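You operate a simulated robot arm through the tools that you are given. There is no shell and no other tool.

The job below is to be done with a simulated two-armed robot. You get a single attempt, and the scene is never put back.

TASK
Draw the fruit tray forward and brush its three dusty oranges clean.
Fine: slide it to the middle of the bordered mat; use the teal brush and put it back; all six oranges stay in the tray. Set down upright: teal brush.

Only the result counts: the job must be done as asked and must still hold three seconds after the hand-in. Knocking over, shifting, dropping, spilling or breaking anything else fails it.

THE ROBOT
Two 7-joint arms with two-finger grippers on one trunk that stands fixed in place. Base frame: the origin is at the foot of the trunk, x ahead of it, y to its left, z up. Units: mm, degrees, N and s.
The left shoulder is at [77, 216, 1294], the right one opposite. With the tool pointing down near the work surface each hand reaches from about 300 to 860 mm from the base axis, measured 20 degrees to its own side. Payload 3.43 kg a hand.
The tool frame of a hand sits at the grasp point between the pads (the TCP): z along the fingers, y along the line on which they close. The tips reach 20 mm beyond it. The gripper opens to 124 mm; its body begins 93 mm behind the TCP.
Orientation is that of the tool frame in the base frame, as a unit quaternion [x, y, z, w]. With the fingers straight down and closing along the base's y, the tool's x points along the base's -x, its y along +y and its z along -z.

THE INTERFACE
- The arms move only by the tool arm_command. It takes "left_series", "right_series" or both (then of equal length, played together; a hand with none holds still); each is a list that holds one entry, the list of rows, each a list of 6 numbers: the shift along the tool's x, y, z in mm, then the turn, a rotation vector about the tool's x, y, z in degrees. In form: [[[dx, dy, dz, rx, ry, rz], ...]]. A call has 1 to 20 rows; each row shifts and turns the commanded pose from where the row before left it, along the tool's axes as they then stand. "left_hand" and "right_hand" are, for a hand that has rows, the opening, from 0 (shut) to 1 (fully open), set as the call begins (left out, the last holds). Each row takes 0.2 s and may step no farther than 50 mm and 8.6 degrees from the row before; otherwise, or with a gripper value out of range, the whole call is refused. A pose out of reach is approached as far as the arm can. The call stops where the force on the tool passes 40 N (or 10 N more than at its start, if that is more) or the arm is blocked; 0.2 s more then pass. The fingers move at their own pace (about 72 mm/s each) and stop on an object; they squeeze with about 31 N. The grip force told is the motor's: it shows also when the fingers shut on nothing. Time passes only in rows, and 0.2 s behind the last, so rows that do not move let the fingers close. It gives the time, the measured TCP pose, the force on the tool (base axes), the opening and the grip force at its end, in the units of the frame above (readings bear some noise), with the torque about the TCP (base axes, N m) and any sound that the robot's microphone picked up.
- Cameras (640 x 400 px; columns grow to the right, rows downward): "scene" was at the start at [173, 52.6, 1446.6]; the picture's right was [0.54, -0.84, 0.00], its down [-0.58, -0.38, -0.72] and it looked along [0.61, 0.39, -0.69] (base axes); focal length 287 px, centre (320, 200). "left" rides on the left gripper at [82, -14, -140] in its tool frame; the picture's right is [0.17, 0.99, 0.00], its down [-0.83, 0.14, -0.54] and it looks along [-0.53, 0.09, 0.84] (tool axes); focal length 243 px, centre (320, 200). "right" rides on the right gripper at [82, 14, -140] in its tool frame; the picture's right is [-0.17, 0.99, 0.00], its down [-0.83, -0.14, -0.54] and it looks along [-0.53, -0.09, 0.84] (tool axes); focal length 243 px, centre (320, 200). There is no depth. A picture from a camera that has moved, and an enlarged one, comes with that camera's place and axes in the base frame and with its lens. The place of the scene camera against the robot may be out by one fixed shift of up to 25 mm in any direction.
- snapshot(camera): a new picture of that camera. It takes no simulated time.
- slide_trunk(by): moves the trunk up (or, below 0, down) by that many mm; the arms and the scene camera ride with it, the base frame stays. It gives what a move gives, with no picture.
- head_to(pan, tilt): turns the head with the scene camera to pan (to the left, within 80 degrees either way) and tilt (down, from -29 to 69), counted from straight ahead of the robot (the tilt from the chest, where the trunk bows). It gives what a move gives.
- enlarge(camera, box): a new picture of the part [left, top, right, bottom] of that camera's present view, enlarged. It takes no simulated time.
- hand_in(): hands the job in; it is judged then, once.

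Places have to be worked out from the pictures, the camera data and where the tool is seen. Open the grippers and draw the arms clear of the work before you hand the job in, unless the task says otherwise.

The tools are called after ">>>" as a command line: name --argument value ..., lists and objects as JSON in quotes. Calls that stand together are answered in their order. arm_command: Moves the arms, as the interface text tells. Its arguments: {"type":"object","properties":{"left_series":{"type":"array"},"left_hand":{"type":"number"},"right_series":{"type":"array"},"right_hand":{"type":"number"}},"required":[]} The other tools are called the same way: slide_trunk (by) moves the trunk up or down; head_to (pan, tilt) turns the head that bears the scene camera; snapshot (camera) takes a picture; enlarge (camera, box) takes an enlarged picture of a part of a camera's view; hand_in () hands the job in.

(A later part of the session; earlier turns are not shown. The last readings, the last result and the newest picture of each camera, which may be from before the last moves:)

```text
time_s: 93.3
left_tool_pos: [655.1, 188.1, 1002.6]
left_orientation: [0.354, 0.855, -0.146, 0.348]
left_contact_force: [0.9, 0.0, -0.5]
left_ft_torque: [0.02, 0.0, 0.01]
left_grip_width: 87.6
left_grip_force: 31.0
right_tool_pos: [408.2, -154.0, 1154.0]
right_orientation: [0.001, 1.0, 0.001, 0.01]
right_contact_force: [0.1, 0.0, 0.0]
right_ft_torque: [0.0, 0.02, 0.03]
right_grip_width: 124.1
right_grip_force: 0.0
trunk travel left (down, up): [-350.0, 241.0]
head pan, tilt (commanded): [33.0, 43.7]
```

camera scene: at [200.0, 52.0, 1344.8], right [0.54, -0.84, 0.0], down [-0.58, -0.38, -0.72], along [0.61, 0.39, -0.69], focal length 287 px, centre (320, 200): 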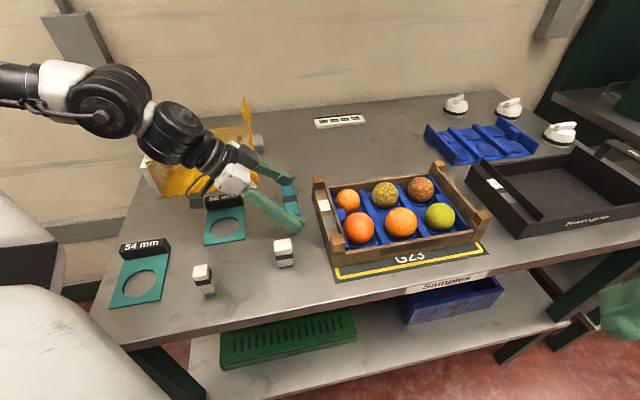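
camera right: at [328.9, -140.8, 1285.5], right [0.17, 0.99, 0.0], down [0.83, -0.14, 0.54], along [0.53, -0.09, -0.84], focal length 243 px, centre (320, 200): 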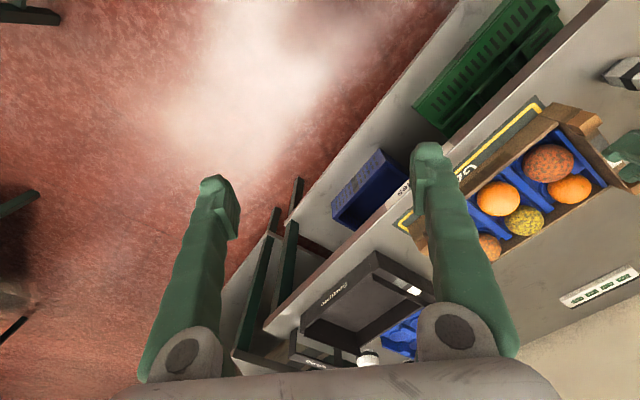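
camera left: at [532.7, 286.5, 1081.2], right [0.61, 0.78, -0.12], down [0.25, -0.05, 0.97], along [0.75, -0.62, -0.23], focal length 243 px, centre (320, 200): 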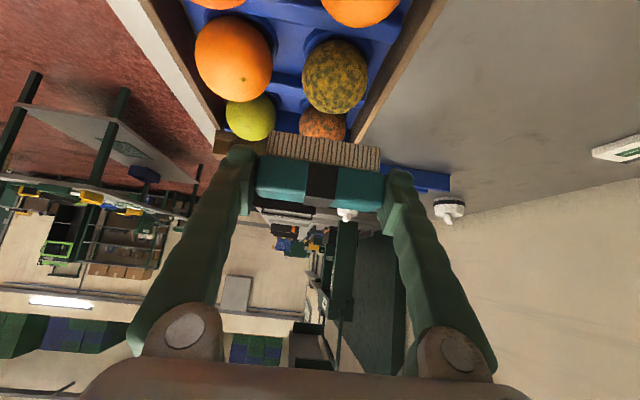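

No contact at bristle height 967 yet; I continue in 2 mm steps.

>>> arm_command --left_series '[[[1.4, 0, 1.43, 0, 0, 0], [0, 0, 0, 0, 0, 0]]]'

>>> arm_command --left_series '[[[1.4, 0, 1.43, 0, 0, 0], [0, 0, 0, 0, 0, 0]]]'

>>> enlarge --camera "left" --box '[200, 20, 440, 220]'

>>> enlarge --camera "scene" --box '[330, 130, 470, 250]'

```text
time_s: 93.9
left_tool_pos: [656.1, 188.1, 1001.5]
left_orientation: [0.355, 0.855, -0.146, 0.348]
left_contact_force: [0.4, -0.4, -0.9]
left_ft_torque: [0.02, -0.01, 0.01]
left_grip_width: 87.5
left_grip_force: 30.6
right_tool_pos: [408.3, -155.8, 1153.9]
right_orientation: [0.001, 1.0, 0.001, 0.01]
right_contact_force: [-0.4, 0.1, 0.6]
right_ft_torque: [0.04, -0.03, 0.04]
right_grip_width: 124.1
right_grip_force: 0.2
trunk travel left (down, up): [-350.0, 241.0]
head pan, tilt (commanded): [33.0, 43.7]
```

```text
time_s: 94.5
left_tool_pos: [654.4, 186.7, 999.3]
left_orientation: [0.354, 0.855, -0.146, 0.349]
left_contact_force: [-0.4, 0.7, -0.8]
left_ft_torque: [0.0, 0.0, -0.01]
left_grip_width: 87.3
left_grip_force: 31.0
right_tool_pos: [407.6, -154.9, 1154.5]
right_orientation: [0.002, 1.0, 0.001, 0.011]
right_contact_force: [0.3, 0.1, -0.3]
right_ft_torque: [0.01, -0.04, 0.0]
right_grip_width: 123.9
right_grip_force: 0.1
trunk travel left (down, up): [-350.0, 241.0]
head pan, tilt (commanded): [33.0, 43.7]
```

```text
2.00 times, centred on (320, 120) of left
camera zoom: at [535.7, 289.1, 1042.5], right [0.61, 0.78, -0.12], down [0.25, -0.05, 0.97], along [0.75, -0.62, -0.23], focal length 485 px, centre (320, 360)
```

zoom: 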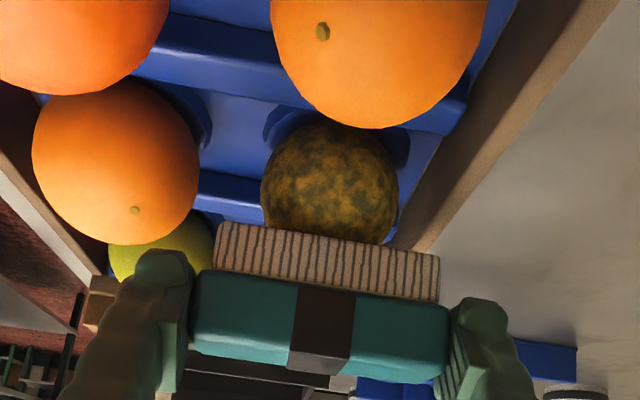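

```text
3.33 times, centred on (400, 190) of scene
camera zoom: at [199.7, 52.6, 1344.8], right [0.54, -0.84, 0.0], down [-0.58, -0.38, -0.72], along [0.61, 0.39, -0.69], focal length 955 px, centre (53, 233)
```

zoom: 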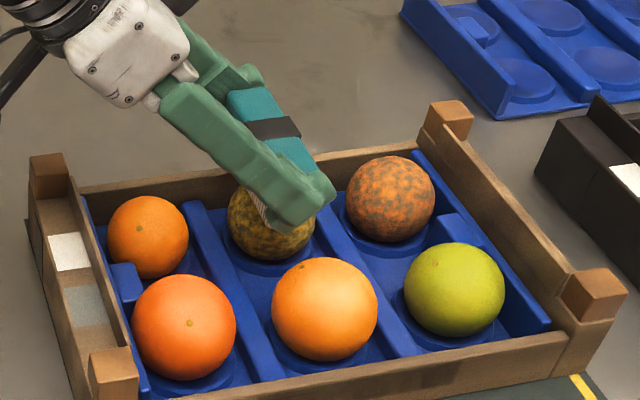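

Still no contact at bristle height 964; this orange is smaller. I go on in 1.5 mm steps.

>>> arm_command --left_series '[[[1.05, 0, 1.07, 0, 0, 0], [0, 0, 0, 0, 0, 0]]]'

>>> arm_command --left_series '[[[1.05, 0, 1.07, 0, 0, 0], [0, 0, 0, 0, 0, 0]]]'

>>> arm_command --left_series '[[[0.7, 0, 0.72, 0, 0, 0], [0, 0, 0, 0, 0, 0]]]'

```text
time_s: 95.1
left_tool_pos: [654.7, 187.2, 999.3]
left_orientation: [0.355, 0.855, -0.146, 0.349]
left_contact_force: [-0.6, 0.8, 5.0]
left_ft_torque: [-0.02, -0.06, 0.0]
left_grip_width: 87.5
left_grip_force: 30.7
right_tool_pos: [407.2, -154.5, 1154.3]
right_orientation: [0.002, 1.0, 0.001, 0.01]
right_contact_force: [0.2, 0.5, -0.2]
right_ft_torque: [0.0, 0.0, 0.0]
right_grip_width: 124.0
right_grip_force: 0.0
trunk travel left (down, up): [-350.0, 241.0]
head pan, tilt (commanded): [33.0, 43.7]
```

```text
time_s: 95.7
left_tool_pos: [655.4, 187.4, 998.1]
left_orientation: [0.354, 0.855, -0.146, 0.35]
left_contact_force: [0.3, 1.2, 11.7]
left_ft_torque: [-0.12, -0.09, 0.0]
left_grip_width: 87.2
left_grip_force: 30.9
right_tool_pos: [407.2, -155.8, 1154.5]
right_orientation: [0.002, 1.0, 0.001, 0.01]
right_contact_force: [-0.2, 0.2, -0.2]
right_ft_torque: [0.0, -0.01, 0.02]
right_grip_width: 123.9
right_grip_force: 0.1
trunk travel left (down, up): [-350.0, 241.0]
head pan, tilt (commanded): [33.0, 43.7]
```

```text
time_s: 96.3
left_tool_pos: [654.0, 186.8, 997.8]
left_orientation: [0.354, 0.855, -0.146, 0.351]
left_contact_force: [0.2, 2.6, 21.7]
left_ft_torque: [-0.24, -0.25, 0.03]
left_grip_width: 87.2
left_grip_force: 30.5
right_tool_pos: [405.4, -155.7, 1154.3]
right_orientation: [0.003, 1.0, 0.001, 0.011]
right_contact_force: [0.0, 0.4, -1.1]
right_ft_torque: [-0.02, -0.02, 0.02]
right_grip_width: 124.0
right_grip_force: 0.1
trunk travel left (down, up): [-350.0, 241.0]
head pan, tilt (commanded): [33.0, 43.7]
```

Contact at about 5 N, then I pressed somewhat too far (22 N). I back off 2.4 mm to about the first-contact height and make light strokes across and along.

>>> arm_command --left_series '[[[-1.7, 0, -1.75, 0, 0, 0], [-5.7, 0, 5.6, 0, 0, 0], [5.7, 0, -5.6, 0, 0, 0], [0, 0, 0, 0, 0, 0]]]'

>>> arm_command --left_series '[[[5.7, 0, -5.6, 0, 0, 0], [-5.7, 0, 5.6, 0, 0, 0], [0, 0, 0, 0, 0, 0]]]'

```text
time_s: 97.3
left_tool_pos: [654.3, 186.6, 999.5]
left_orientation: [0.355, 0.855, -0.145, 0.35]
left_contact_force: [3.9, -3.2, 14.1]
left_ft_torque: [-0.31, -0.35, -0.01]
left_grip_width: 87.4
left_grip_force: 31.2
right_tool_pos: [407.1, -157.0, 1155.2]
right_orientation: [0.001, 1.0, 0.0, 0.011]
right_contact_force: [-0.1, 0.0, -0.3]
right_ft_torque: [0.04, -0.02, 0.0]
right_grip_width: 124.3
right_grip_force: 0.0
trunk travel left (down, up): [-350.0, 241.0]
head pan, tilt (commanded): [33.0, 43.7]
```

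```text
time_s: 98.1
left_tool_pos: [655.4, 188.4, 998.8]
left_orientation: [0.354, 0.855, -0.146, 0.349]
left_contact_force: [1.4, -1.6, 14.3]
left_ft_torque: [-0.26, -0.33, 0.04]
left_grip_width: 87.5
left_grip_force: 30.8
right_tool_pos: [406.3, -155.2, 1154.5]
right_orientation: [0.002, 1.0, 0.001, 0.01]
right_contact_force: [0.2, 0.7, 0.6]
right_ft_torque: [0.04, -0.04, -0.02]
right_grip_width: 124.3
right_grip_force: 0.0
trunk travel left (down, up): [-350.0, 241.0]
head pan, tilt (commanded): [33.0, 43.7]
```

Still 14 N, so I raise another 1 mm and do more strokes.

>>> arm_command --left_series '[[[-0.7, 0, -0.71, 0, 0, 0], [-5.7, 0, 5.6, 0, 0, 0], [5.7, 0, -5.6, 0, 0, 0], [5.7, 0, -5.6, 0, 0, 0], [-5.7, 0, 5.6, 0, 0, 0], [0, 0, 0, 0, 0, 0]]]'

>>> enlarge --camera "scene" --box '[300, 130, 500, 290]'

>>> enlarge --camera "left" --box '[200, 20, 440, 220]'

```text
time_s: 99.5
left_tool_pos: [654.9, 187.5, 998.8]
left_orientation: [0.355, 0.855, -0.147, 0.348]
left_contact_force: [0.8, -0.5, 5.5]
left_ft_torque: [-0.12, -0.15, 0.01]
left_grip_width: 87.4
left_grip_force: 31.2
right_tool_pos: [406.2, -155.1, 1154.3]
right_orientation: [0.002, 1.0, 0.001, 0.01]
right_contact_force: [0.1, 0.3, 0.7]
right_ft_torque: [-0.02, -0.04, 0.01]
right_grip_width: 123.7
right_grip_force: 0.2
trunk travel left (down, up): [-350.0, 241.0]
head pan, tilt (commanded): [33.0, 43.7]
```

```text
2.50 times, centred on (400, 210) of scene
camera zoom: at [198.7, 52.8, 1344.9], right [0.54, -0.84, 0.0], down [-0.58, -0.38, -0.72], along [0.61, 0.39, -0.69], focal length 716 px, centre (120, 175)
```

zoom: 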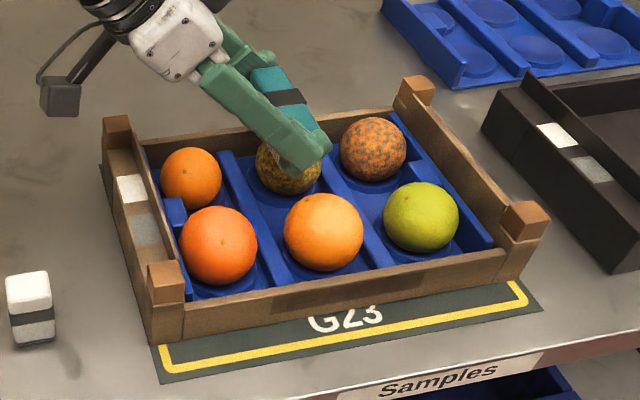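

```text
2.00 times, centred on (320, 120) of left
camera zoom: at [534.8, 288.6, 1042.1], right [0.61, 0.78, -0.12], down [0.25, -0.05, 0.97], along [0.75, -0.62, -0.23], focal length 485 px, centre (320, 360)
```

zoom: 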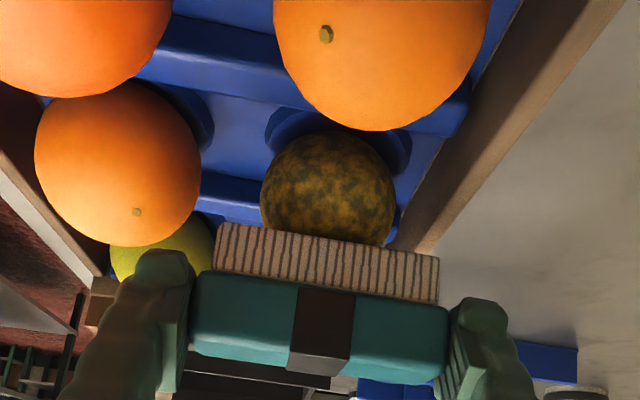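

Force is now about 5.5 N; the speckles are fading but still there. I run a longer series of strokes at this height.

>>> arm_command --left_series '[[[-5.7, 0, 5.6, 0, 0, 0], [5.7, 0, -5.6, 0, 0, 0], [5.7, 0, -5.6, 0, 0, 0], [-5.7, 0, 5.6, 0, 0, 0], [-5.7, 0, 5.6, 0, 0, 0], [5.7, 0, -5.6, 0, 0, 0], [5.7, 0, -5.6, 0, 0, 0], [-5.7, 0, 5.6, 0, 0, 0], [-5.7, 0, 5.6, 0, 0, 0], [5.7, 0, -5.6, 0, 0, 0], [5.7, 0, -5.6, 0, 0, 0], [-5.7, 0, 5.6, 0, 0, 0], [0, 8, 0, 0, 0, 0], [0, -8, 0, 0, 0, 0], [0, -8, 0, 0, 0, 0], [0, 8, 0, 0, 0, 0], [0, 0, 0, 0, 0, 0]]]'

>>> enlarge --camera "scene" --box '[300, 130, 500, 290]'

>>> enlarge --camera "left" --box '[200, 20, 440, 220]'

```text
time_s: 103.1
left_tool_pos: [654.0, 187.0, 998.8]
left_orientation: [0.355, 0.855, -0.146, 0.348]
left_contact_force: [-0.6, -0.2, 0.0]
left_ft_torque: [0.0, -0.02, 0.0]
left_grip_width: 87.6
left_grip_force: 31.7
right_tool_pos: [406.6, -155.8, 1154.5]
right_orientation: [0.001, 1.0, 0.0, 0.011]
right_contact_force: [0.0, 0.1, 0.2]
right_ft_torque: [-0.04, 0.01, 0.0]
right_grip_width: 124.1
right_grip_force: 0.0
trunk travel left (down, up): [-350.0, 241.0]
head pan, tilt (commanded): [33.0, 43.7]
```

```text
2.50 times, centred on (400, 210) of scene
camera zoom: at [199.5, 52.3, 1344.8], right [0.54, -0.84, 0.0], down [-0.58, -0.38, -0.72], along [0.61, 0.39, -0.69], focal length 716 px, centre (120, 175)
```

zoom: 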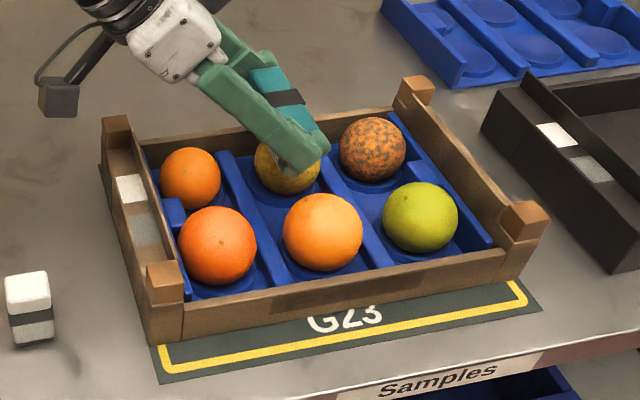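

```text
2.00 times, centred on (320, 120) of left
camera zoom: at [534.2, 288.8, 1041.8], right [0.61, 0.78, -0.12], down [0.25, -0.05, 0.97], along [0.75, -0.62, -0.23], focal length 485 px, centre (320, 360)
```

zoom: 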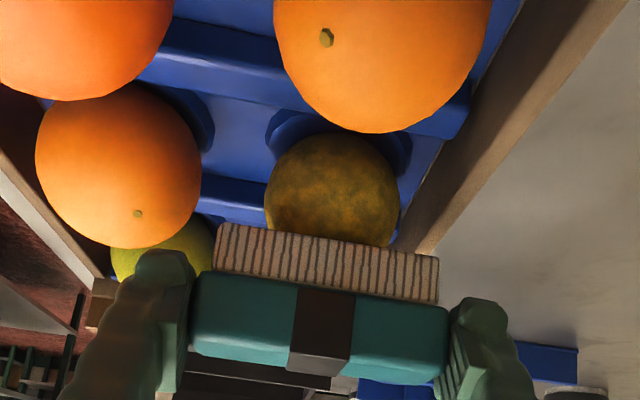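

Nearly clean, but contact has been lost now (0 N). I lower 0.8 mm and stroke again.

>>> arm_command --left_series '[[[0.56, 0, 0.57, 0, 0, 0], [-5.7, 0, 5.6, 0, 0, 0], [5.7, 0, -5.6, 0, 0, 0], [0, 0, 0, 0, 0, 0]]]'

>>> arm_command --left_series '[[[5.7, 0, -5.6, 0, 0, 0], [-5.7, 0, 5.6, 0, 0, 0], [-5.7, 0, 5.6, 0, 0, 0], [5.7, 0, -5.6, 0, 0, 0], [5.7, 0, -5.6, 0, 0, 0], [-5.7, 0, 5.6, 0, 0, 0], [-5.7, 0, 5.6, 0, 0, 0], [5.7, 0, -5.6, 0, 0, 0], [5.7, 0, -5.6, 0, 0, 0], [-5.7, 0, 5.6, 0, 0, 0], [0, 0, 0, 0, 0, 0]]]'

>>> enlarge --camera "scene" --box '[300, 130, 500, 290]'

>>> enlarge --camera "left" --box '[200, 20, 440, 220]'

```text
time_s: 104.1
left_tool_pos: [655.0, 186.4, 998.7]
left_orientation: [0.354, 0.855, -0.145, 0.35]
left_contact_force: [1.9, -0.2, 7.2]
left_ft_torque: [-0.14, -0.21, 0.02]
left_grip_width: 87.4
left_grip_force: 31.0
right_tool_pos: [407.5, -155.5, 1154.0]
right_orientation: [0.0, 1.0, 0.002, 0.01]
right_contact_force: [0.1, -0.5, -0.4]
right_ft_torque: [0.05, 0.03, 0.0]
right_grip_width: 124.0
right_grip_force: 0.2
trunk travel left (down, up): [-350.0, 241.0]
head pan, tilt (commanded): [33.0, 43.7]
```

```text
time_s: 106.5
left_tool_pos: [654.1, 186.1, 997.7]
left_orientation: [0.354, 0.855, -0.147, 0.35]
left_contact_force: [2.6, -0.1, 10.9]
left_ft_torque: [-0.15, -0.31, 0.05]
left_grip_width: 87.5
left_grip_force: 30.6
right_tool_pos: [407.6, -156.3, 1154.8]
right_orientation: [0.002, 1.0, 0.001, 0.011]
right_contact_force: [-0.1, 0.1, -0.6]
right_ft_torque: [-0.03, 0.0, -0.02]
right_grip_width: 123.7
right_grip_force: 0.1
trunk travel left (down, up): [-350.0, 241.0]
head pan, tilt (commanded): [33.0, 43.7]
```

```text
2.50 times, centred on (400, 210) of scene
camera zoom: at [198.5, 52.6, 1345.0], right [0.54, -0.84, 0.0], down [-0.58, -0.38, -0.72], along [0.61, 0.39, -0.69], focal length 716 px, centre (120, 175)
```

zoom: 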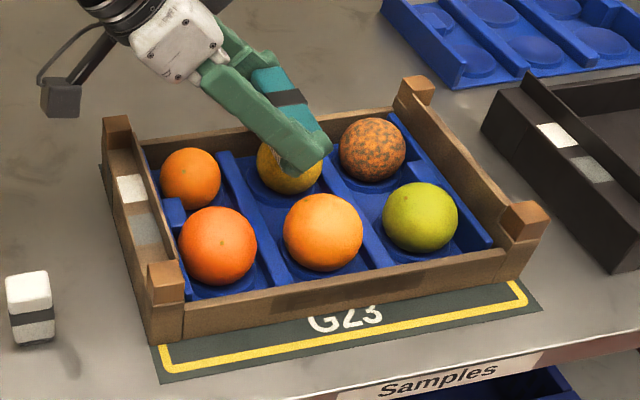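

```text
2.00 times, centred on (320, 120) of left
camera zoom: at [534.4, 287.8, 1041.7], right [0.61, 0.78, -0.12], down [0.25, -0.05, 0.97], along [0.75, -0.62, -0.23], focal length 485 px, centre (320, 360)
```

zoom: 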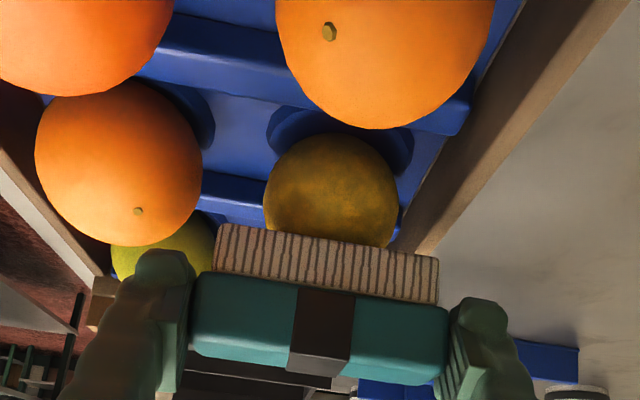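

Almost clean. Another set of strokes, slightly lighter.

>>> arm_command --left_series '[[[-0.25, 0, -0.25, 0, 0, 0], [-5.7, 0, 5.6, 0, 0, 0], [5.7, 0, -5.6, 0, 0, 0], [5.7, 0, -5.6, 0, 0, 0], [-5.7, 0, 5.6, 0, 0, 0], [-5.7, 0, 5.6, 0, 0, 0], [5.7, 0, -5.6, 0, 0, 0], [5.7, 0, -5.6, 0, 0, 0], [-5.7, 0, 5.6, 0, 0, 0], [-5.7, 0, 5.6, 0, 0, 0], [5.7, 0, -5.6, 0, 0, 0], [5.7, 0, -5.6, 0, 0, 0], [-5.7, 0, 5.6, 0, 0, 0], [-5.7, 0, 5.6, 0, 0, 0], [5.7, 0, -5.6, 0, 0, 0], [5.7, 0, -5.6, 0, 0, 0], [-5.7, 0, 5.6, 0, 0, 0], [0, 0, 0, 0, 0, 0]]]'

>>> enlarge --camera "left" --box '[200, 20, 440, 220]'

>>> enlarge --camera "scene" --box '[350, 150, 450, 230]'

```text
time_s: 110.3
left_tool_pos: [655.5, 188.4, 998.7]
left_orientation: [0.354, 0.856, -0.146, 0.348]
left_contact_force: [1.2, -1.2, 6.2]
left_ft_torque: [-0.11, -0.14, 0.01]
left_grip_width: 87.3
left_grip_force: 31.4
right_tool_pos: [405.4, -156.9, 1153.7]
right_orientation: [0.001, 1.0, 0.0, 0.01]
right_contact_force: [-0.3, 0.3, 0.6]
right_ft_torque: [-0.03, -0.01, 0.01]
right_grip_width: 124.1
right_grip_force: 0.3
trunk travel left (down, up): [-350.0, 241.0]
head pan, tilt (commanded): [33.0, 43.7]
```

```text
2.00 times, centred on (320, 120) of left
camera zoom: at [535.6, 288.9, 1042.0], right [0.61, 0.78, -0.12], down [0.25, -0.05, 0.97], along [0.75, -0.62, -0.23], focal length 485 px, centre (320, 360)
```

zoom: 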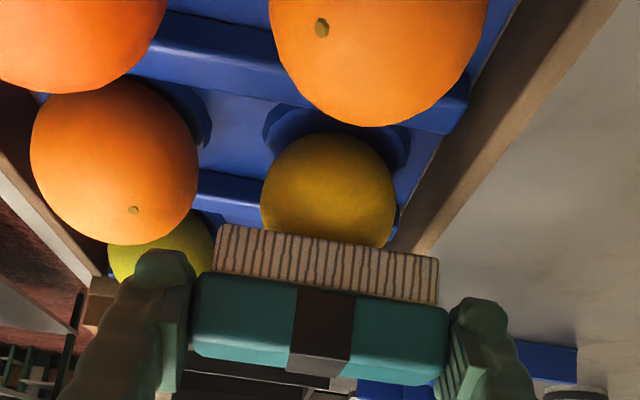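

```text
5.00 times, centred on (400, 190) of scene
camera zoom: at [198.9, 52.6, 1344.9], right [0.54, -0.84, 0.0], down [-0.58, -0.38, -0.72], along [0.61, 0.39, -0.69], focal length 1433 px, centre (-80, 250)
```

zoom: 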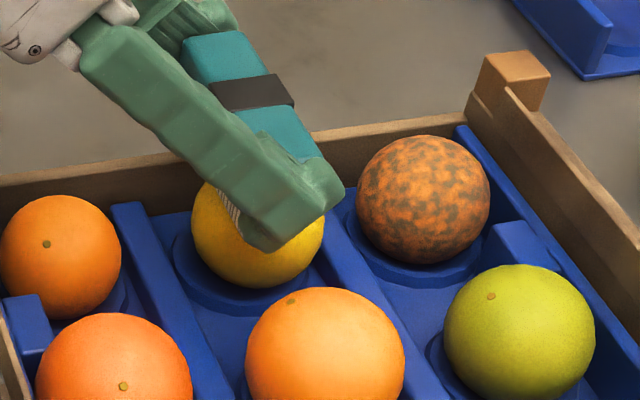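

The middle-back orange is clean. I lift and move 81 mm along to the last dusty one at the right back.

>>> arm_command --left_series '[[[-3.5, 0, -3.5, 0, 0, 0], [-15.5, 0, -15.8, 0, 0, 0], [-19.2, 0, 18.9, 0, 0, 0], [-19.2, 0, 18.9, 0, 0, 0], [-19.2, 0, 18.9, 0, 0, 0], [0, 0, 0, 0, 0, 0]]]'

>>> snapshot --camera "left"

>>> enlarge --camera "scene" --box '[330, 120, 500, 280]'

```text
time_s: 111.7
left_tool_pos: [712.7, 129.6, 1024.7]
left_orientation: [0.354, 0.855, -0.146, 0.35]
left_contact_force: [-1.2, 0.0, -1.2]
left_ft_torque: [-0.05, 0.0, 0.0]
left_grip_width: 87.6
left_grip_force: 31.0
right_tool_pos: [407.7, -156.1, 1153.9]
right_orientation: [0.002, 1.0, 0.0, 0.01]
right_contact_force: [1.8, 1.0, 0.5]
right_ft_torque: [0.0, -0.01, 0.02]
right_grip_width: 124.2
right_grip_force: 0.1
trunk travel left (down, up): [-350.0, 241.0]
head pan, tilt (commanded): [33.0, 43.7]
```

```text
taken
camera left: at [592.8, 230.6, 1068.5], right [0.61, 0.78, -0.12], down [0.25, -0.05, 0.97], along [0.75, -0.62, -0.23], focal length 243 px, centre (320, 200)
```

left: 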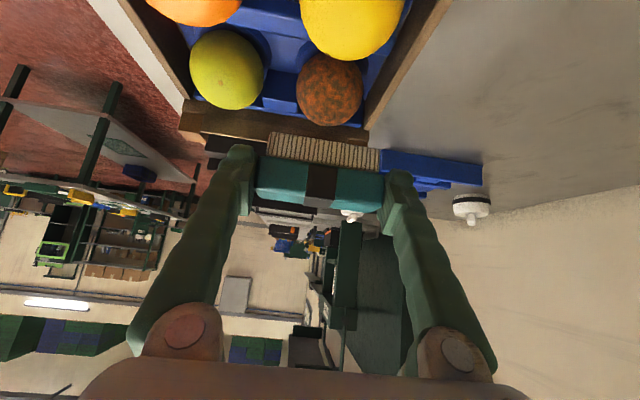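

```text
2.50 times, centred on (415, 200) of scene
camera zoom: at [199.7, 53.0, 1344.8], right [0.54, -0.84, 0.0], down [-0.58, -0.38, -0.72], along [0.61, 0.39, -0.69], focal length 716 px, centre (82, 200)
```

zoom: 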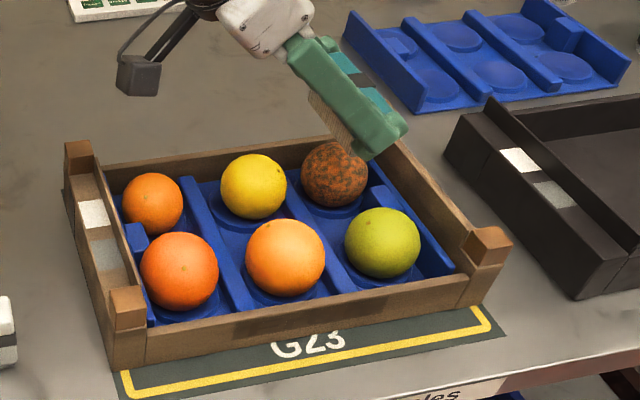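

Reached above the last orange (its centre measures e_r ≈ 418, e_f ≈ 594). I shift back 3 mm and descend in stages.

>>> arm_command --left_series '[[[2.1, -1, -2.1, 0, 0, 0], [6, 0, 6.1, 0, 0, 0], [6, 0, 6.1, 0, 0, 0], [0, 0, 0, 0, 0, 0]]]'

>>> arm_command --left_series '[[[1.4, 0, 1.43, 0, 0, 0], [0, 0, 0, 0, 0, 0]]]'

```text
time_s: 112.7
left_tool_pos: [709.6, 132.6, 1007.9]
left_orientation: [0.354, 0.856, -0.146, 0.349]
left_contact_force: [0.0, 0.5, -0.9]
left_ft_torque: [-0.02, 0.05, -0.05]
left_grip_width: 87.5
left_grip_force: 31.2
right_tool_pos: [407.6, -156.6, 1154.1]
right_orientation: [0.001, 1.0, 0.0, 0.01]
right_contact_force: [-0.1, -0.7, -0.1]
right_ft_torque: [-0.01, 0.03, 0.0]
right_grip_width: 124.2
right_grip_force: 0.0
trunk travel left (down, up): [-350.0, 241.0]
head pan, tilt (commanded): [33.0, 43.7]
```

```text
time_s: 113.3
left_tool_pos: [709.9, 131.8, 1005.7]
left_orientation: [0.354, 0.855, -0.146, 0.349]
left_contact_force: [-0.4, 0.9, 0.1]
left_ft_torque: [0.02, 0.04, 0.02]
left_grip_width: 87.5
left_grip_force: 30.7
right_tool_pos: [407.8, -155.0, 1154.5]
right_orientation: [0.002, 1.0, 0.0, 0.011]
right_contact_force: [-0.6, 0.0, 0.5]
right_ft_torque: [0.0, -0.02, -0.01]
right_grip_width: 124.1
right_grip_force: 0.1
trunk travel left (down, up): [-350.0, 241.0]
head pan, tilt (commanded): [33.0, 43.7]
```

>>> arm_command --left_series '[[[1.05, 0, 1.07, 0, 0, 0], [0, 0, 0, 0, 0, 0]]]'

```text
time_s: 113.9
left_tool_pos: [710.2, 132.9, 1003.4]
left_orientation: [0.355, 0.855, -0.146, 0.349]
left_contact_force: [0.0, -0.2, -1.5]
left_ft_torque: [0.0, -0.02, 0.01]
left_grip_width: 87.8
left_grip_force: 31.1
right_tool_pos: [407.9, -155.1, 1153.5]
right_orientation: [0.002, 1.0, 0.001, 0.011]
right_contact_force: [0.6, -0.8, -0.4]
right_ft_torque: [0.02, 0.02, -0.01]
right_grip_width: 124.0
right_grip_force: 0.1
trunk travel left (down, up): [-350.0, 241.0]
head pan, tilt (commanded): [33.0, 43.7]
```

No contact yet with the bristles at about 968. Down another 1.5 mm.

>>> arm_command --left_series '[[[1.05, 0, 1.07, 0, 0, 0], [0, 0, 0, 0, 0, 0]]]'

```text
time_s: 114.5
left_tool_pos: [709.4, 132.0, 1002.3]
left_orientation: [0.354, 0.855, -0.146, 0.348]
left_contact_force: [0.6, -0.8, -0.3]
left_ft_torque: [0.02, 0.0, 0.02]
left_grip_width: 87.6
left_grip_force: 30.6
right_tool_pos: [408.5, -155.7, 1155.2]
right_orientation: [0.002, 1.0, 0.002, 0.01]
right_contact_force: [0.4, 0.1, 1.2]
right_ft_torque: [-0.02, -0.03, 0.03]
right_grip_width: 124.1
right_grip_force: 0.1
trunk travel left (down, up): [-350.0, 241.0]
head pan, tilt (commanded): [33.0, 43.7]
```

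Still free at about 967. Another 1.2 mm.

>>> arm_command --left_series '[[[0.85, 0, 0.86, 0, 0, 0], [0, 0, 0, 0, 0, 0]]]'

```text
time_s: 115.1
left_tool_pos: [708.8, 132.2, 1002.1]
left_orientation: [0.354, 0.856, -0.146, 0.348]
left_contact_force: [0.0, 0.3, -0.6]
left_ft_torque: [0.01, 0.0, 0.01]
left_grip_width: 87.7
left_grip_force: 31.3
right_tool_pos: [408.4, -155.9, 1154.3]
right_orientation: [0.002, 1.0, 0.001, 0.01]
right_contact_force: [-0.5, 0.2, -0.6]
right_ft_torque: [-0.02, -0.03, 0.0]
right_grip_width: 123.9
right_grip_force: 0.0
trunk travel left (down, up): [-350.0, 241.0]
head pan, tilt (commanded): [33.0, 43.7]
```

Still free (TCP about 1001.5). Another 1.2 mm down.

>>> arm_command --left_series '[[[0.85, 0, 0.86, 0, 0, 0], [0, 0, 0, 0, 0, 0]]]'

>>> enlarge --camera "left" --box '[200, 20, 440, 220]'

>>> enlarge --camera "scene" --box '[370, 140, 500, 240]'

```text
time_s: 115.7
left_tool_pos: [709.8, 131.7, 1000.7]
left_orientation: [0.355, 0.855, -0.147, 0.348]
left_contact_force: [0.1, -0.1, -0.6]
left_ft_torque: [0.0, -0.02, -0.04]
left_grip_width: 87.4
left_grip_force: 31.2
right_tool_pos: [408.7, -154.7, 1154.7]
right_orientation: [0.002, 1.0, 0.001, 0.01]
right_contact_force: [0.3, -0.4, -0.5]
right_ft_torque: [-0.01, -0.03, 0.01]
right_grip_width: 124.2
right_grip_force: 0.0
trunk travel left (down, up): [-350.0, 241.0]
head pan, tilt (commanded): [33.0, 43.7]
```

```text
2.00 times, centred on (320, 120) of left
camera zoom: at [589.8, 233.1, 1043.7], right [0.61, 0.78, -0.12], down [0.25, -0.05, 0.97], along [0.75, -0.62, -0.23], focal length 485 px, centre (320, 360)
```

zoom: 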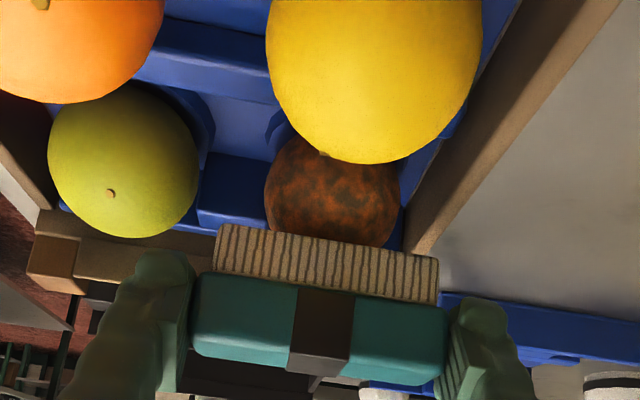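

```text
4.00 times, centred on (435, 190) of scene
camera zoom: at [199.7, 52.7, 1344.8], right [0.54, -0.84, 0.0], down [-0.58, -0.38, -0.72], along [0.61, 0.39, -0.69], focal length 1146 px, centre (-140, 240)
```

zoom: 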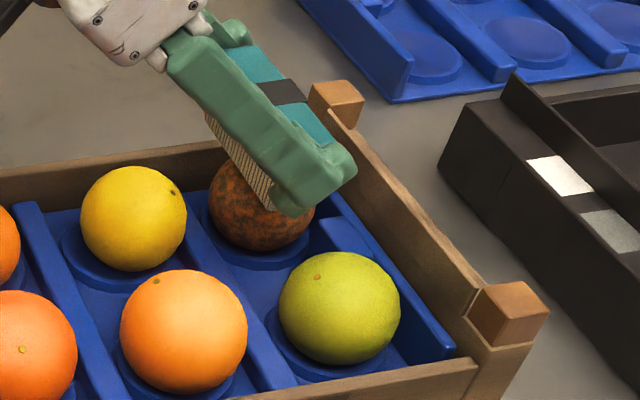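

The bristles look right at the orange's top. Down another 1 mm.

>>> arm_command --left_series '[[[0.7, 0, 0.72, 0, 0, 0], [0, 0, 0, 0, 0, 0]]]'

```text
time_s: 116.3
left_tool_pos: [709.7, 131.8, 997.9]
left_orientation: [0.354, 0.856, -0.145, 0.348]
left_contact_force: [-0.4, 0.5, -1.1]
left_ft_torque: [0.03, -0.01, -0.01]
left_grip_width: 87.3
left_grip_force: 30.9
right_tool_pos: [405.8, -155.8, 1153.8]
right_orientation: [0.002, 1.0, 0.001, 0.01]
right_contact_force: [-0.6, 0.0, -0.7]
right_ft_torque: [-0.04, 0.02, -0.01]
right_grip_width: 124.2
right_grip_force: 0.0
trunk travel left (down, up): [-350.0, 241.0]
head pan, tilt (commanded): [33.0, 43.7]
```

No force yet. Down another 1.2 mm.

>>> arm_command --left_series '[[[0.85, 0, 0.86, 0, 0, 0], [0, 0, 0, 0, 0, 0]]]'

```text
time_s: 116.9
left_tool_pos: [708.8, 132.6, 998.9]
left_orientation: [0.354, 0.855, -0.146, 0.349]
left_contact_force: [-0.3, 0.5, 0.1]
left_ft_torque: [0.02, -0.02, 0.0]
left_grip_width: 87.3
left_grip_force: 31.3
right_tool_pos: [407.2, -154.9, 1153.1]
right_orientation: [0.002, 1.0, 0.001, 0.011]
right_contact_force: [0.1, -0.2, -0.9]
right_ft_torque: [0.02, 0.01, 0.01]
right_grip_width: 123.8
right_grip_force: 0.0
trunk travel left (down, up): [-350.0, 241.0]
head pan, tilt (commanded): [33.0, 43.7]
```

Still free (bristles at about 963). Another 1.2 mm.

>>> arm_command --left_series '[[[0.85, 0, 0.86, 0, 0, 0], [0, 0, 0, 0, 0, 0]]]'

```text
time_s: 117.5
left_tool_pos: [709.8, 130.5, 997.6]
left_orientation: [0.354, 0.856, -0.145, 0.349]
left_contact_force: [-0.7, 2.0, 4.3]
left_ft_torque: [0.02, -0.03, 0.01]
left_grip_width: 87.3
left_grip_force: 31.1
right_tool_pos: [406.4, -155.3, 1155.3]
right_orientation: [0.002, 1.0, 0.001, 0.011]
right_contact_force: [-1.3, -0.9, 0.3]
right_ft_torque: [0.02, 0.0, 0.0]
right_grip_width: 123.9
right_grip_force: 0.0
trunk travel left (down, up): [-350.0, 241.0]
head pan, tilt (commanded): [33.0, 43.7]
```

Contact at 4.3 N. I start light strokes here.

>>> arm_command --left_series '[[[-5, 0, 4.9, 0, 0, 0], [5, 0, -4.9, 0, 0, 0], [5.7, 0, -5.6, 0, 0, 0], [-5.7, 0, 5.6, 0, 0, 0], [0, 0, 0, 0, 0, 0]]]'

```text
time_s: 118.7
left_tool_pos: [710.0, 132.1, 998.2]
left_orientation: [0.354, 0.855, -0.146, 0.349]
left_contact_force: [-0.1, -1.1, 3.3]
left_ft_torque: [-0.05, 0.0, -0.01]
left_grip_width: 87.4
left_grip_force: 30.7
right_tool_pos: [406.4, -155.1, 1154.1]
right_orientation: [0.002, 1.0, 0.001, 0.011]
right_contact_force: [-0.2, -1.0, -0.1]
right_ft_torque: [-0.02, 0.02, 0.02]
right_grip_width: 124.1
right_grip_force: 0.0
trunk travel left (down, up): [-350.0, 241.0]
head pan, tilt (commanded): [33.0, 43.7]
```

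Steady at about 3 N. I run a full series of strokes.

>>> arm_command --left_series '[[[0.2, 0, 0.2, 0, 0, 0], [-5, 0, 4.9, 0, 0, 0], [5, 0, -4.9, 0, 0, 0], [5.7, 0, -5.6, 0, 0, 0], [-5.7, 0, 5.6, 0, 0, 0], [-5, 0, 4.9, 0, 0, 0], [5, 0, -4.9, 0, 0, 0], [5.7, 0, -5.6, 0, 0, 0], [-5.7, 0, 5.6, 0, 0, 0], [-5, 0, 4.9, 0, 0, 0], [5, 0, -4.9, 0, 0, 0], [5.7, 0, -5.6, 0, 0, 0], [-5.7, 0, 5.6, 0, 0, 0], [-5, 0, 4.9, 0, 0, 0], [5, 0, -4.9, 0, 0, 0], [5.7, 0, -5.6, 0, 0, 0], [-5.7, 0, 5.6, 0, 0, 0], [0, 0, 0, 0, 0, 0]]]'

>>> enlarge --camera "left" --box '[200, 20, 440, 220]'

>>> enlarge --camera "scene" --box '[300, 130, 500, 290]'

```text
time_s: 122.5
left_tool_pos: [708.4, 130.4, 998.3]
left_orientation: [0.354, 0.855, -0.146, 0.35]
left_contact_force: [1.5, -2.7, 14.1]
left_ft_torque: [-0.35, -0.28, 0.02]
left_grip_width: 87.5
left_grip_force: 31.4
right_tool_pos: [406.3, -155.5, 1153.1]
right_orientation: [0.001, 1.0, 0.001, 0.01]
right_contact_force: [0.0, -0.7, -0.2]
right_ft_torque: [0.01, 0.02, -0.01]
right_grip_width: 123.9
right_grip_force: 0.0
trunk travel left (down, up): [-350.0, 241.0]
head pan, tilt (commanded): [33.0, 43.7]
```

```text
2.00 times, centred on (320, 120) of left
camera zoom: at [589.3, 232.5, 1040.8], right [0.61, 0.78, -0.12], down [0.25, -0.05, 0.97], along [0.75, -0.62, -0.23], focal length 485 px, centre (320, 360)
```

zoom: 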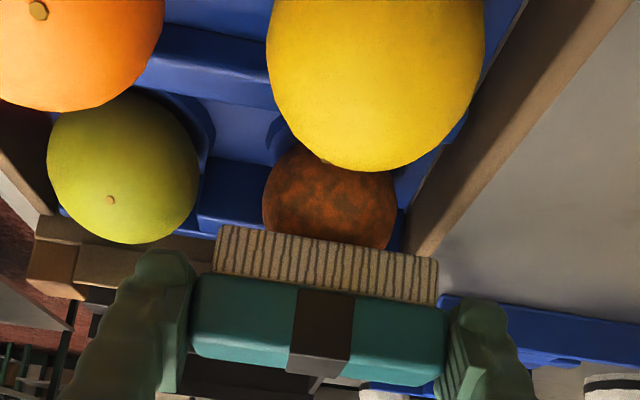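

```text
2.50 times, centred on (400, 210) of scene
camera zoom: at [198.1, 52.2, 1345.1], right [0.54, -0.84, 0.0], down [-0.58, -0.38, -0.72], along [0.61, 0.39, -0.69], focal length 716 px, centre (120, 175)
```

zoom: 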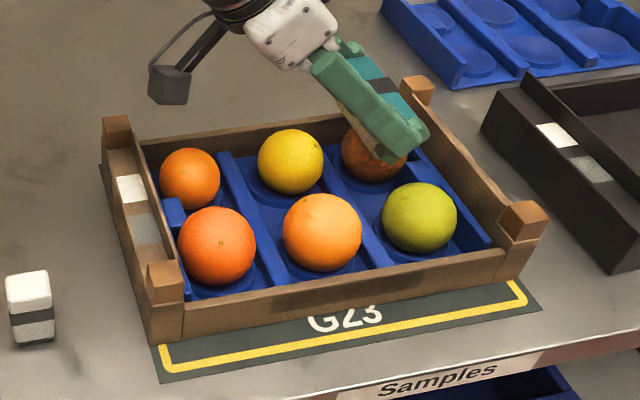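

The speckles have faded clearly; the force has crept to 14 N, so I raise by 0.6 mm and stroke on.

>>> arm_command --left_series '[[[-0.45, 0, -0.45, 0, 0, 0], [-5, 0, 4.9, 0, 0, 0], [5, 0, -4.9, 0, 0, 0], [5.7, 0, -5.6, 0, 0, 0], [-5.7, 0, 5.6, 0, 0, 0], [-5, 0, 4.9, 0, 0, 0], [5, 0, -4.9, 0, 0, 0], [5.7, 0, -5.6, 0, 0, 0], [-5.7, 0, 5.6, 0, 0, 0], [-5, 0, 4.9, 0, 0, 0], [5, 0, -4.9, 0, 0, 0], [5.7, 0, -5.6, 0, 0, 0], [-5.7, 0, 5.6, 0, 0, 0], [-5, 0, 4.9, 0, 0, 0], [5, 0, -4.9, 0, 0, 0], [5.7, 0, -5.6, 0, 0, 0], [-5.7, 0, 5.6, 0, 0, 0], [0, 0, 0, 0, 0, 0]]]'

>>> enlarge --camera "left" --box '[200, 20, 440, 220]'

>>> enlarge --camera "scene" --box '[370, 140, 500, 240]'

```text
time_s: 126.3
left_tool_pos: [709.7, 132.0, 998.0]
left_orientation: [0.355, 0.855, -0.146, 0.348]
left_contact_force: [1.0, -0.6, 8.0]
left_ft_torque: [-0.19, -0.19, -0.01]
left_grip_width: 87.9
left_grip_force: 30.9
right_tool_pos: [406.5, -155.2, 1154.9]
right_orientation: [0.002, 1.0, 0.001, 0.01]
right_contact_force: [0.3, -0.3, 0.3]
right_ft_torque: [0.01, -0.02, 0.03]
right_grip_width: 123.8
right_grip_force: 0.1
trunk travel left (down, up): [-350.0, 241.0]
head pan, tilt (commanded): [33.0, 43.7]
```

```text
2.00 times, centred on (320, 120) of left
camera zoom: at [589.2, 233.2, 1041.2], right [0.61, 0.78, -0.12], down [0.25, -0.05, 0.97], along [0.75, -0.62, -0.23], focal length 485 px, centre (320, 360)
```

zoom: 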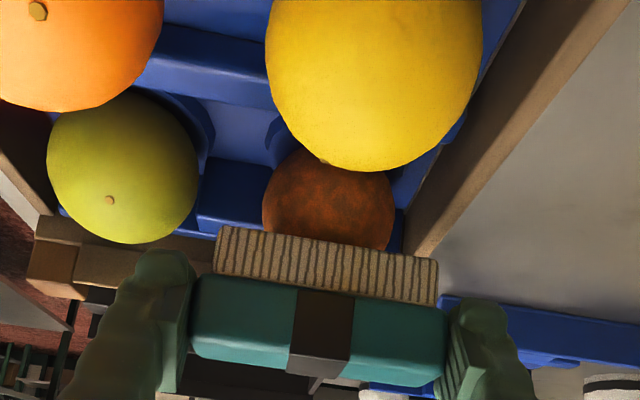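

```text
4.00 times, centred on (435, 190) of scene
camera zoom: at [198.6, 52.5, 1345.0], right [0.54, -0.84, 0.0], down [-0.58, -0.38, -0.72], along [0.61, 0.39, -0.69], focal length 1146 px, centre (-140, 240)
```

zoom: 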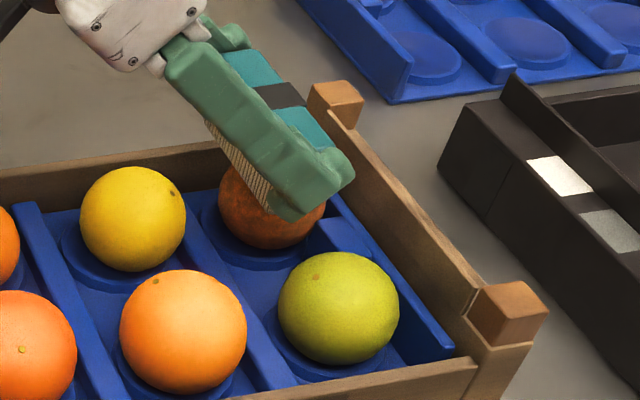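

Nearly there; a faint mottle remains at 8 N. One more series of strokes.

>>> arm_command --left_series '[[[-5, 0, 4.9, 0, 0, 0], [5, 0, -4.9, 0, 0, 0], [5.7, 0, -5.6, 0, 0, 0], [-5.7, 0, 5.6, 0, 0, 0], [-5, 0, 4.9, 0, 0, 0], [5, 0, -4.9, 0, 0, 0], [5.7, 0, -5.6, 0, 0, 0], [-5.7, 0, 5.6, 0, 0, 0], [-5, 0, 4.9, 0, 0, 0], [5, 0, -4.9, 0, 0, 0], [5.7, 0, -5.6, 0, 0, 0], [-5.7, 0, 5.6, 0, 0, 0], [0, 6, 0, 0, 0, 0], [0, -6, 0, 0, 0, 0], [0, -6, 0, 0, 0, 0], [0, 6, 0, 0, 0, 0], [0, 0, 0, 0, 0, 0]]]'

>>> enlarge --camera "left" --box '[200, 20, 440, 220]'

>>> enlarge --camera "scene" --box '[370, 140, 500, 240]'

```text
time_s: 129.9
left_tool_pos: [710.0, 131.4, 999.0]
left_orientation: [0.356, 0.855, -0.147, 0.347]
left_contact_force: [1.6, -0.9, 8.8]
left_ft_torque: [-0.14, -0.21, -0.01]
left_grip_width: 87.4
left_grip_force: 30.9
right_tool_pos: [406.2, -155.3, 1154.9]
right_orientation: [0.002, 1.0, 0.001, 0.01]
right_contact_force: [0.1, 0.2, 0.4]
right_ft_torque: [0.01, -0.01, -0.01]
right_grip_width: 124.1
right_grip_force: 0.1
trunk travel left (down, up): [-350.0, 241.0]
head pan, tilt (commanded): [33.0, 43.7]
```

```text
2.00 times, centred on (320, 120) of left
camera zoom: at [589.7, 232.4, 1040.8], right [0.61, 0.78, -0.12], down [0.25, -0.05, 0.97], along [0.75, -0.62, -0.23], focal length 485 px, centre (320, 360)
```

zoom: 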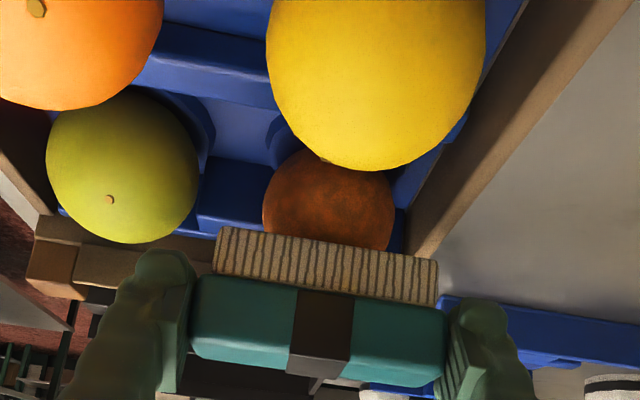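

```text
4.00 times, centred on (435, 190) of scene
camera zoom: at [199.0, 52.3, 1344.9], right [0.54, -0.84, 0.0], down [-0.58, -0.38, -0.72], along [0.61, 0.39, -0.69], focal length 1146 px, centre (-140, 240)
```

zoom: 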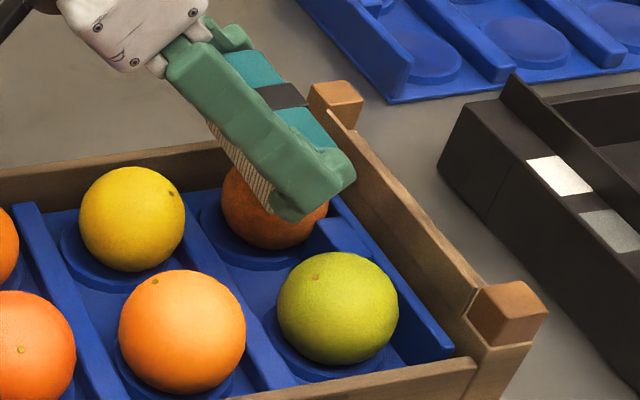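

Almost smooth with only a trace left. A further series of strokes to be sure.

>>> arm_command --left_series '[[[-5, 0, 4.9, 0, 0, 0], [5, 0, -4.9, 0, 0, 0], [5.7, 0, -5.6, 0, 0, 0], [-5.7, 0, 5.6, 0, 0, 0], [-5, 0, 4.9, 0, 0, 0], [5, 0, -4.9, 0, 0, 0], [5.7, 0, -5.6, 0, 0, 0], [-5.7, 0, 5.6, 0, 0, 0], [-5, 0, 4.9, 0, 0, 0], [5, 0, -4.9, 0, 0, 0], [5.7, 0, -5.6, 0, 0, 0], [-5.7, 0, 5.6, 0, 0, 0], [-5, 0, 4.9, 0, 0, 0], [5, 0, -4.9, 0, 0, 0], [5.7, 0, -5.6, 0, 0, 0], [-5.7, 0, 5.6, 0, 0, 0], [0, 0, 0, 0, 0, 0]]]'

>>> enlarge --camera "left" --box '[200, 20, 440, 220]'

```text
time_s: 133.5
left_tool_pos: [710.2, 132.5, 998.0]
left_orientation: [0.355, 0.855, -0.146, 0.349]
left_contact_force: [0.8, -0.8, 7.0]
left_ft_torque: [-0.14, -0.2, -0.01]
left_grip_width: 87.5
left_grip_force: 31.8
right_tool_pos: [406.4, -155.7, 1154.5]
right_orientation: [0.001, 1.0, 0.001, 0.011]
right_contact_force: [-0.6, -0.5, -1.2]
right_ft_torque: [-0.01, 0.01, -0.01]
right_grip_width: 123.7
right_grip_force: 0.0
trunk travel left (down, up): [-350.0, 241.0]
head pan, tilt (commanded): [33.0, 43.7]
```

```text
2.00 times, centred on (320, 120) of left
camera zoom: at [589.2, 232.4, 1040.7], right [0.61, 0.78, -0.12], down [0.25, -0.05, 0.97], along [0.75, -0.62, -0.23], focal length 485 px, centre (320, 360)
```

zoom: 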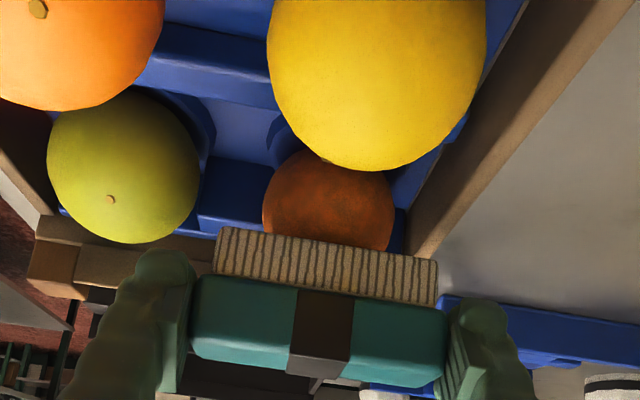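

It looks smooth from here. I lift off and move the brush back a little to view all six oranges uncovered.

>>> arm_command --left_series '[[[-3.5, 0, -3.5, 0, 0, 0], [-24.5, 0, -24.9, 0, 0, 0], [21.4, 0, -21, 0, 0, 0], [21.4, 0, -21, 0, 0, 0], [21.4, 0, -21, 0, 0, 0], [0, 0, 0, 0, 0, 0]]]'

>>> enlarge --camera "scene" --box '[310, 150, 500, 290]'

>>> enlarge --camera "scene" --box '[350, 160, 450, 230]'

>>> enlarge --camera "left" --box '[200, 20, 440, 220]'

```text
time_s: 134.9
left_tool_pos: [646.2, 196.0, 1038.2]
left_orientation: [0.354, 0.855, -0.146, 0.349]
left_contact_force: [-0.2, 0.0, 0.1]
left_ft_torque: [0.03, 0.01, 0.0]
left_grip_width: 87.3
left_grip_force: 31.4
right_tool_pos: [408.7, -155.5, 1153.7]
right_orientation: [0.002, 1.0, 0.001, 0.01]
right_contact_force: [-0.2, 0.4, -0.2]
right_ft_torque: [0.01, 0.03, 0.0]
right_grip_width: 124.0
right_grip_force: 0.0
trunk travel left (down, up): [-350.0, 241.0]
head pan, tilt (commanded): [33.0, 43.7]
```

```text
2.86 times, centred on (405, 220) of scene
camera zoom: at [200.6, 52.4, 1344.7], right [0.54, -0.84, 0.0], down [-0.58, -0.38, -0.72], along [0.61, 0.39, -0.69], focal length 819 px, centre (77, 143)
```

zoom: 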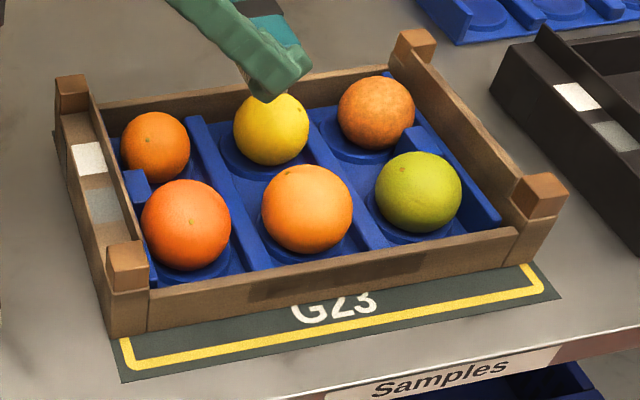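

```text
5.71 times, centred on (400, 195) of scene
camera zoom: at [200.6, 52.4, 1344.7], right [0.54, -0.84, 0.0], down [-0.58, -0.38, -0.72], along [0.61, 0.39, -0.69], focal length 1638 px, centre (-137, 229)
```

zoom: 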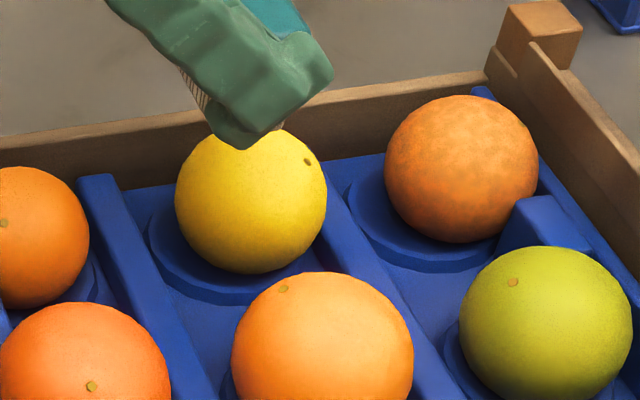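

```text
2.00 times, centred on (320, 120) of left
camera zoom: at [526.5, 297.9, 1080.5], right [0.61, 0.78, -0.12], down [0.25, -0.05, 0.97], along [0.75, -0.62, -0.23], focal length 485 px, centre (320, 360)
```

zoom: 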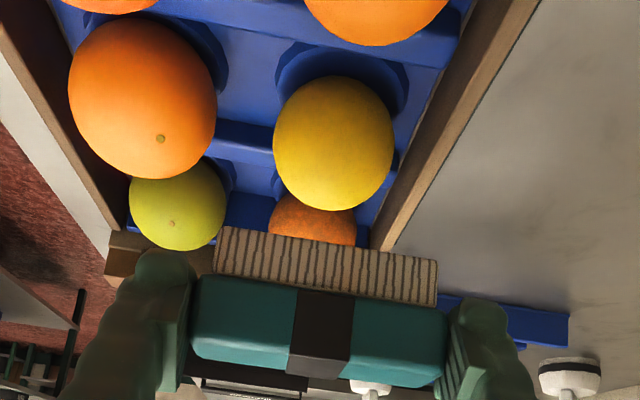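

Five look clean, but the right-back orange still has a slight mottle. I go back over it and brush more, with a bit wider strokes.

>>> arm_command --left_series '[[[-21.4, 0, 21, 0, 0, 0], [-21.4, 0, 21, 0, 0, 0], [-21.4, 0, 21, 0, 0, 0], [24.5, 0, 24.9, 0, 0, 0], [2.9, 0, 2.9, 0, 0, 0], [0, 0, 0, 0, 0, 0]]]'

```text
time_s: 136.3
left_tool_pos: [708.2, 131.2, 998.7]
left_orientation: [0.355, 0.855, -0.146, 0.348]
left_contact_force: [0.1, -0.4, -1.4]
left_ft_torque: [-0.03, 0.02, 0.01]
left_grip_width: 87.3
left_grip_force: 30.5
right_tool_pos: [408.1, -156.4, 1153.5]
right_orientation: [0.002, 1.0, 0.001, 0.009]
right_contact_force: [0.0, -0.4, 0.0]
right_ft_torque: [0.0, 0.02, 0.01]
right_grip_width: 123.9
right_grip_force: 0.0
trunk travel left (down, up): [-350.0, 241.0]
head pan, tilt (commanded): [33.0, 43.7]
```

Just above contact. I lower 1 mm and stroke.

>>> arm_command --left_series '[[[0.75, 0, 0.75, 0, 0, 0], [-5, 0, 4.9, 0, 0, 0], [5, 0, -4.9, 0, 0, 0], [7, 0, -6.9, 0, 0, 0], [-7, 0, 6.9, 0, 0, 0], [-5, 0, 4.9, 0, 0, 0], [5, 0, -4.9, 0, 0, 0], [7, 0, -6.9, 0, 0, 0], [-7, 0, 6.9, 0, 0, 0], [0, 0, 0, 0, 0, 0]]]'

```text
time_s: 138.5
left_tool_pos: [711.2, 130.9, 998.3]
left_orientation: [0.354, 0.855, -0.146, 0.35]
left_contact_force: [1.5, -0.9, 8.4]
left_ft_torque: [-0.2, -0.27, 0.01]
left_grip_width: 87.5
left_grip_force: 31.0
right_tool_pos: [406.1, -154.8, 1155.0]
right_orientation: [0.001, 1.0, 0.001, 0.01]
right_contact_force: [0.1, 0.2, -0.1]
right_ft_torque: [-0.04, 0.0, 0.02]
right_grip_width: 123.9
right_grip_force: 0.1
trunk travel left (down, up): [-350.0, 241.0]
head pan, tilt (commanded): [33.0, 43.7]
```

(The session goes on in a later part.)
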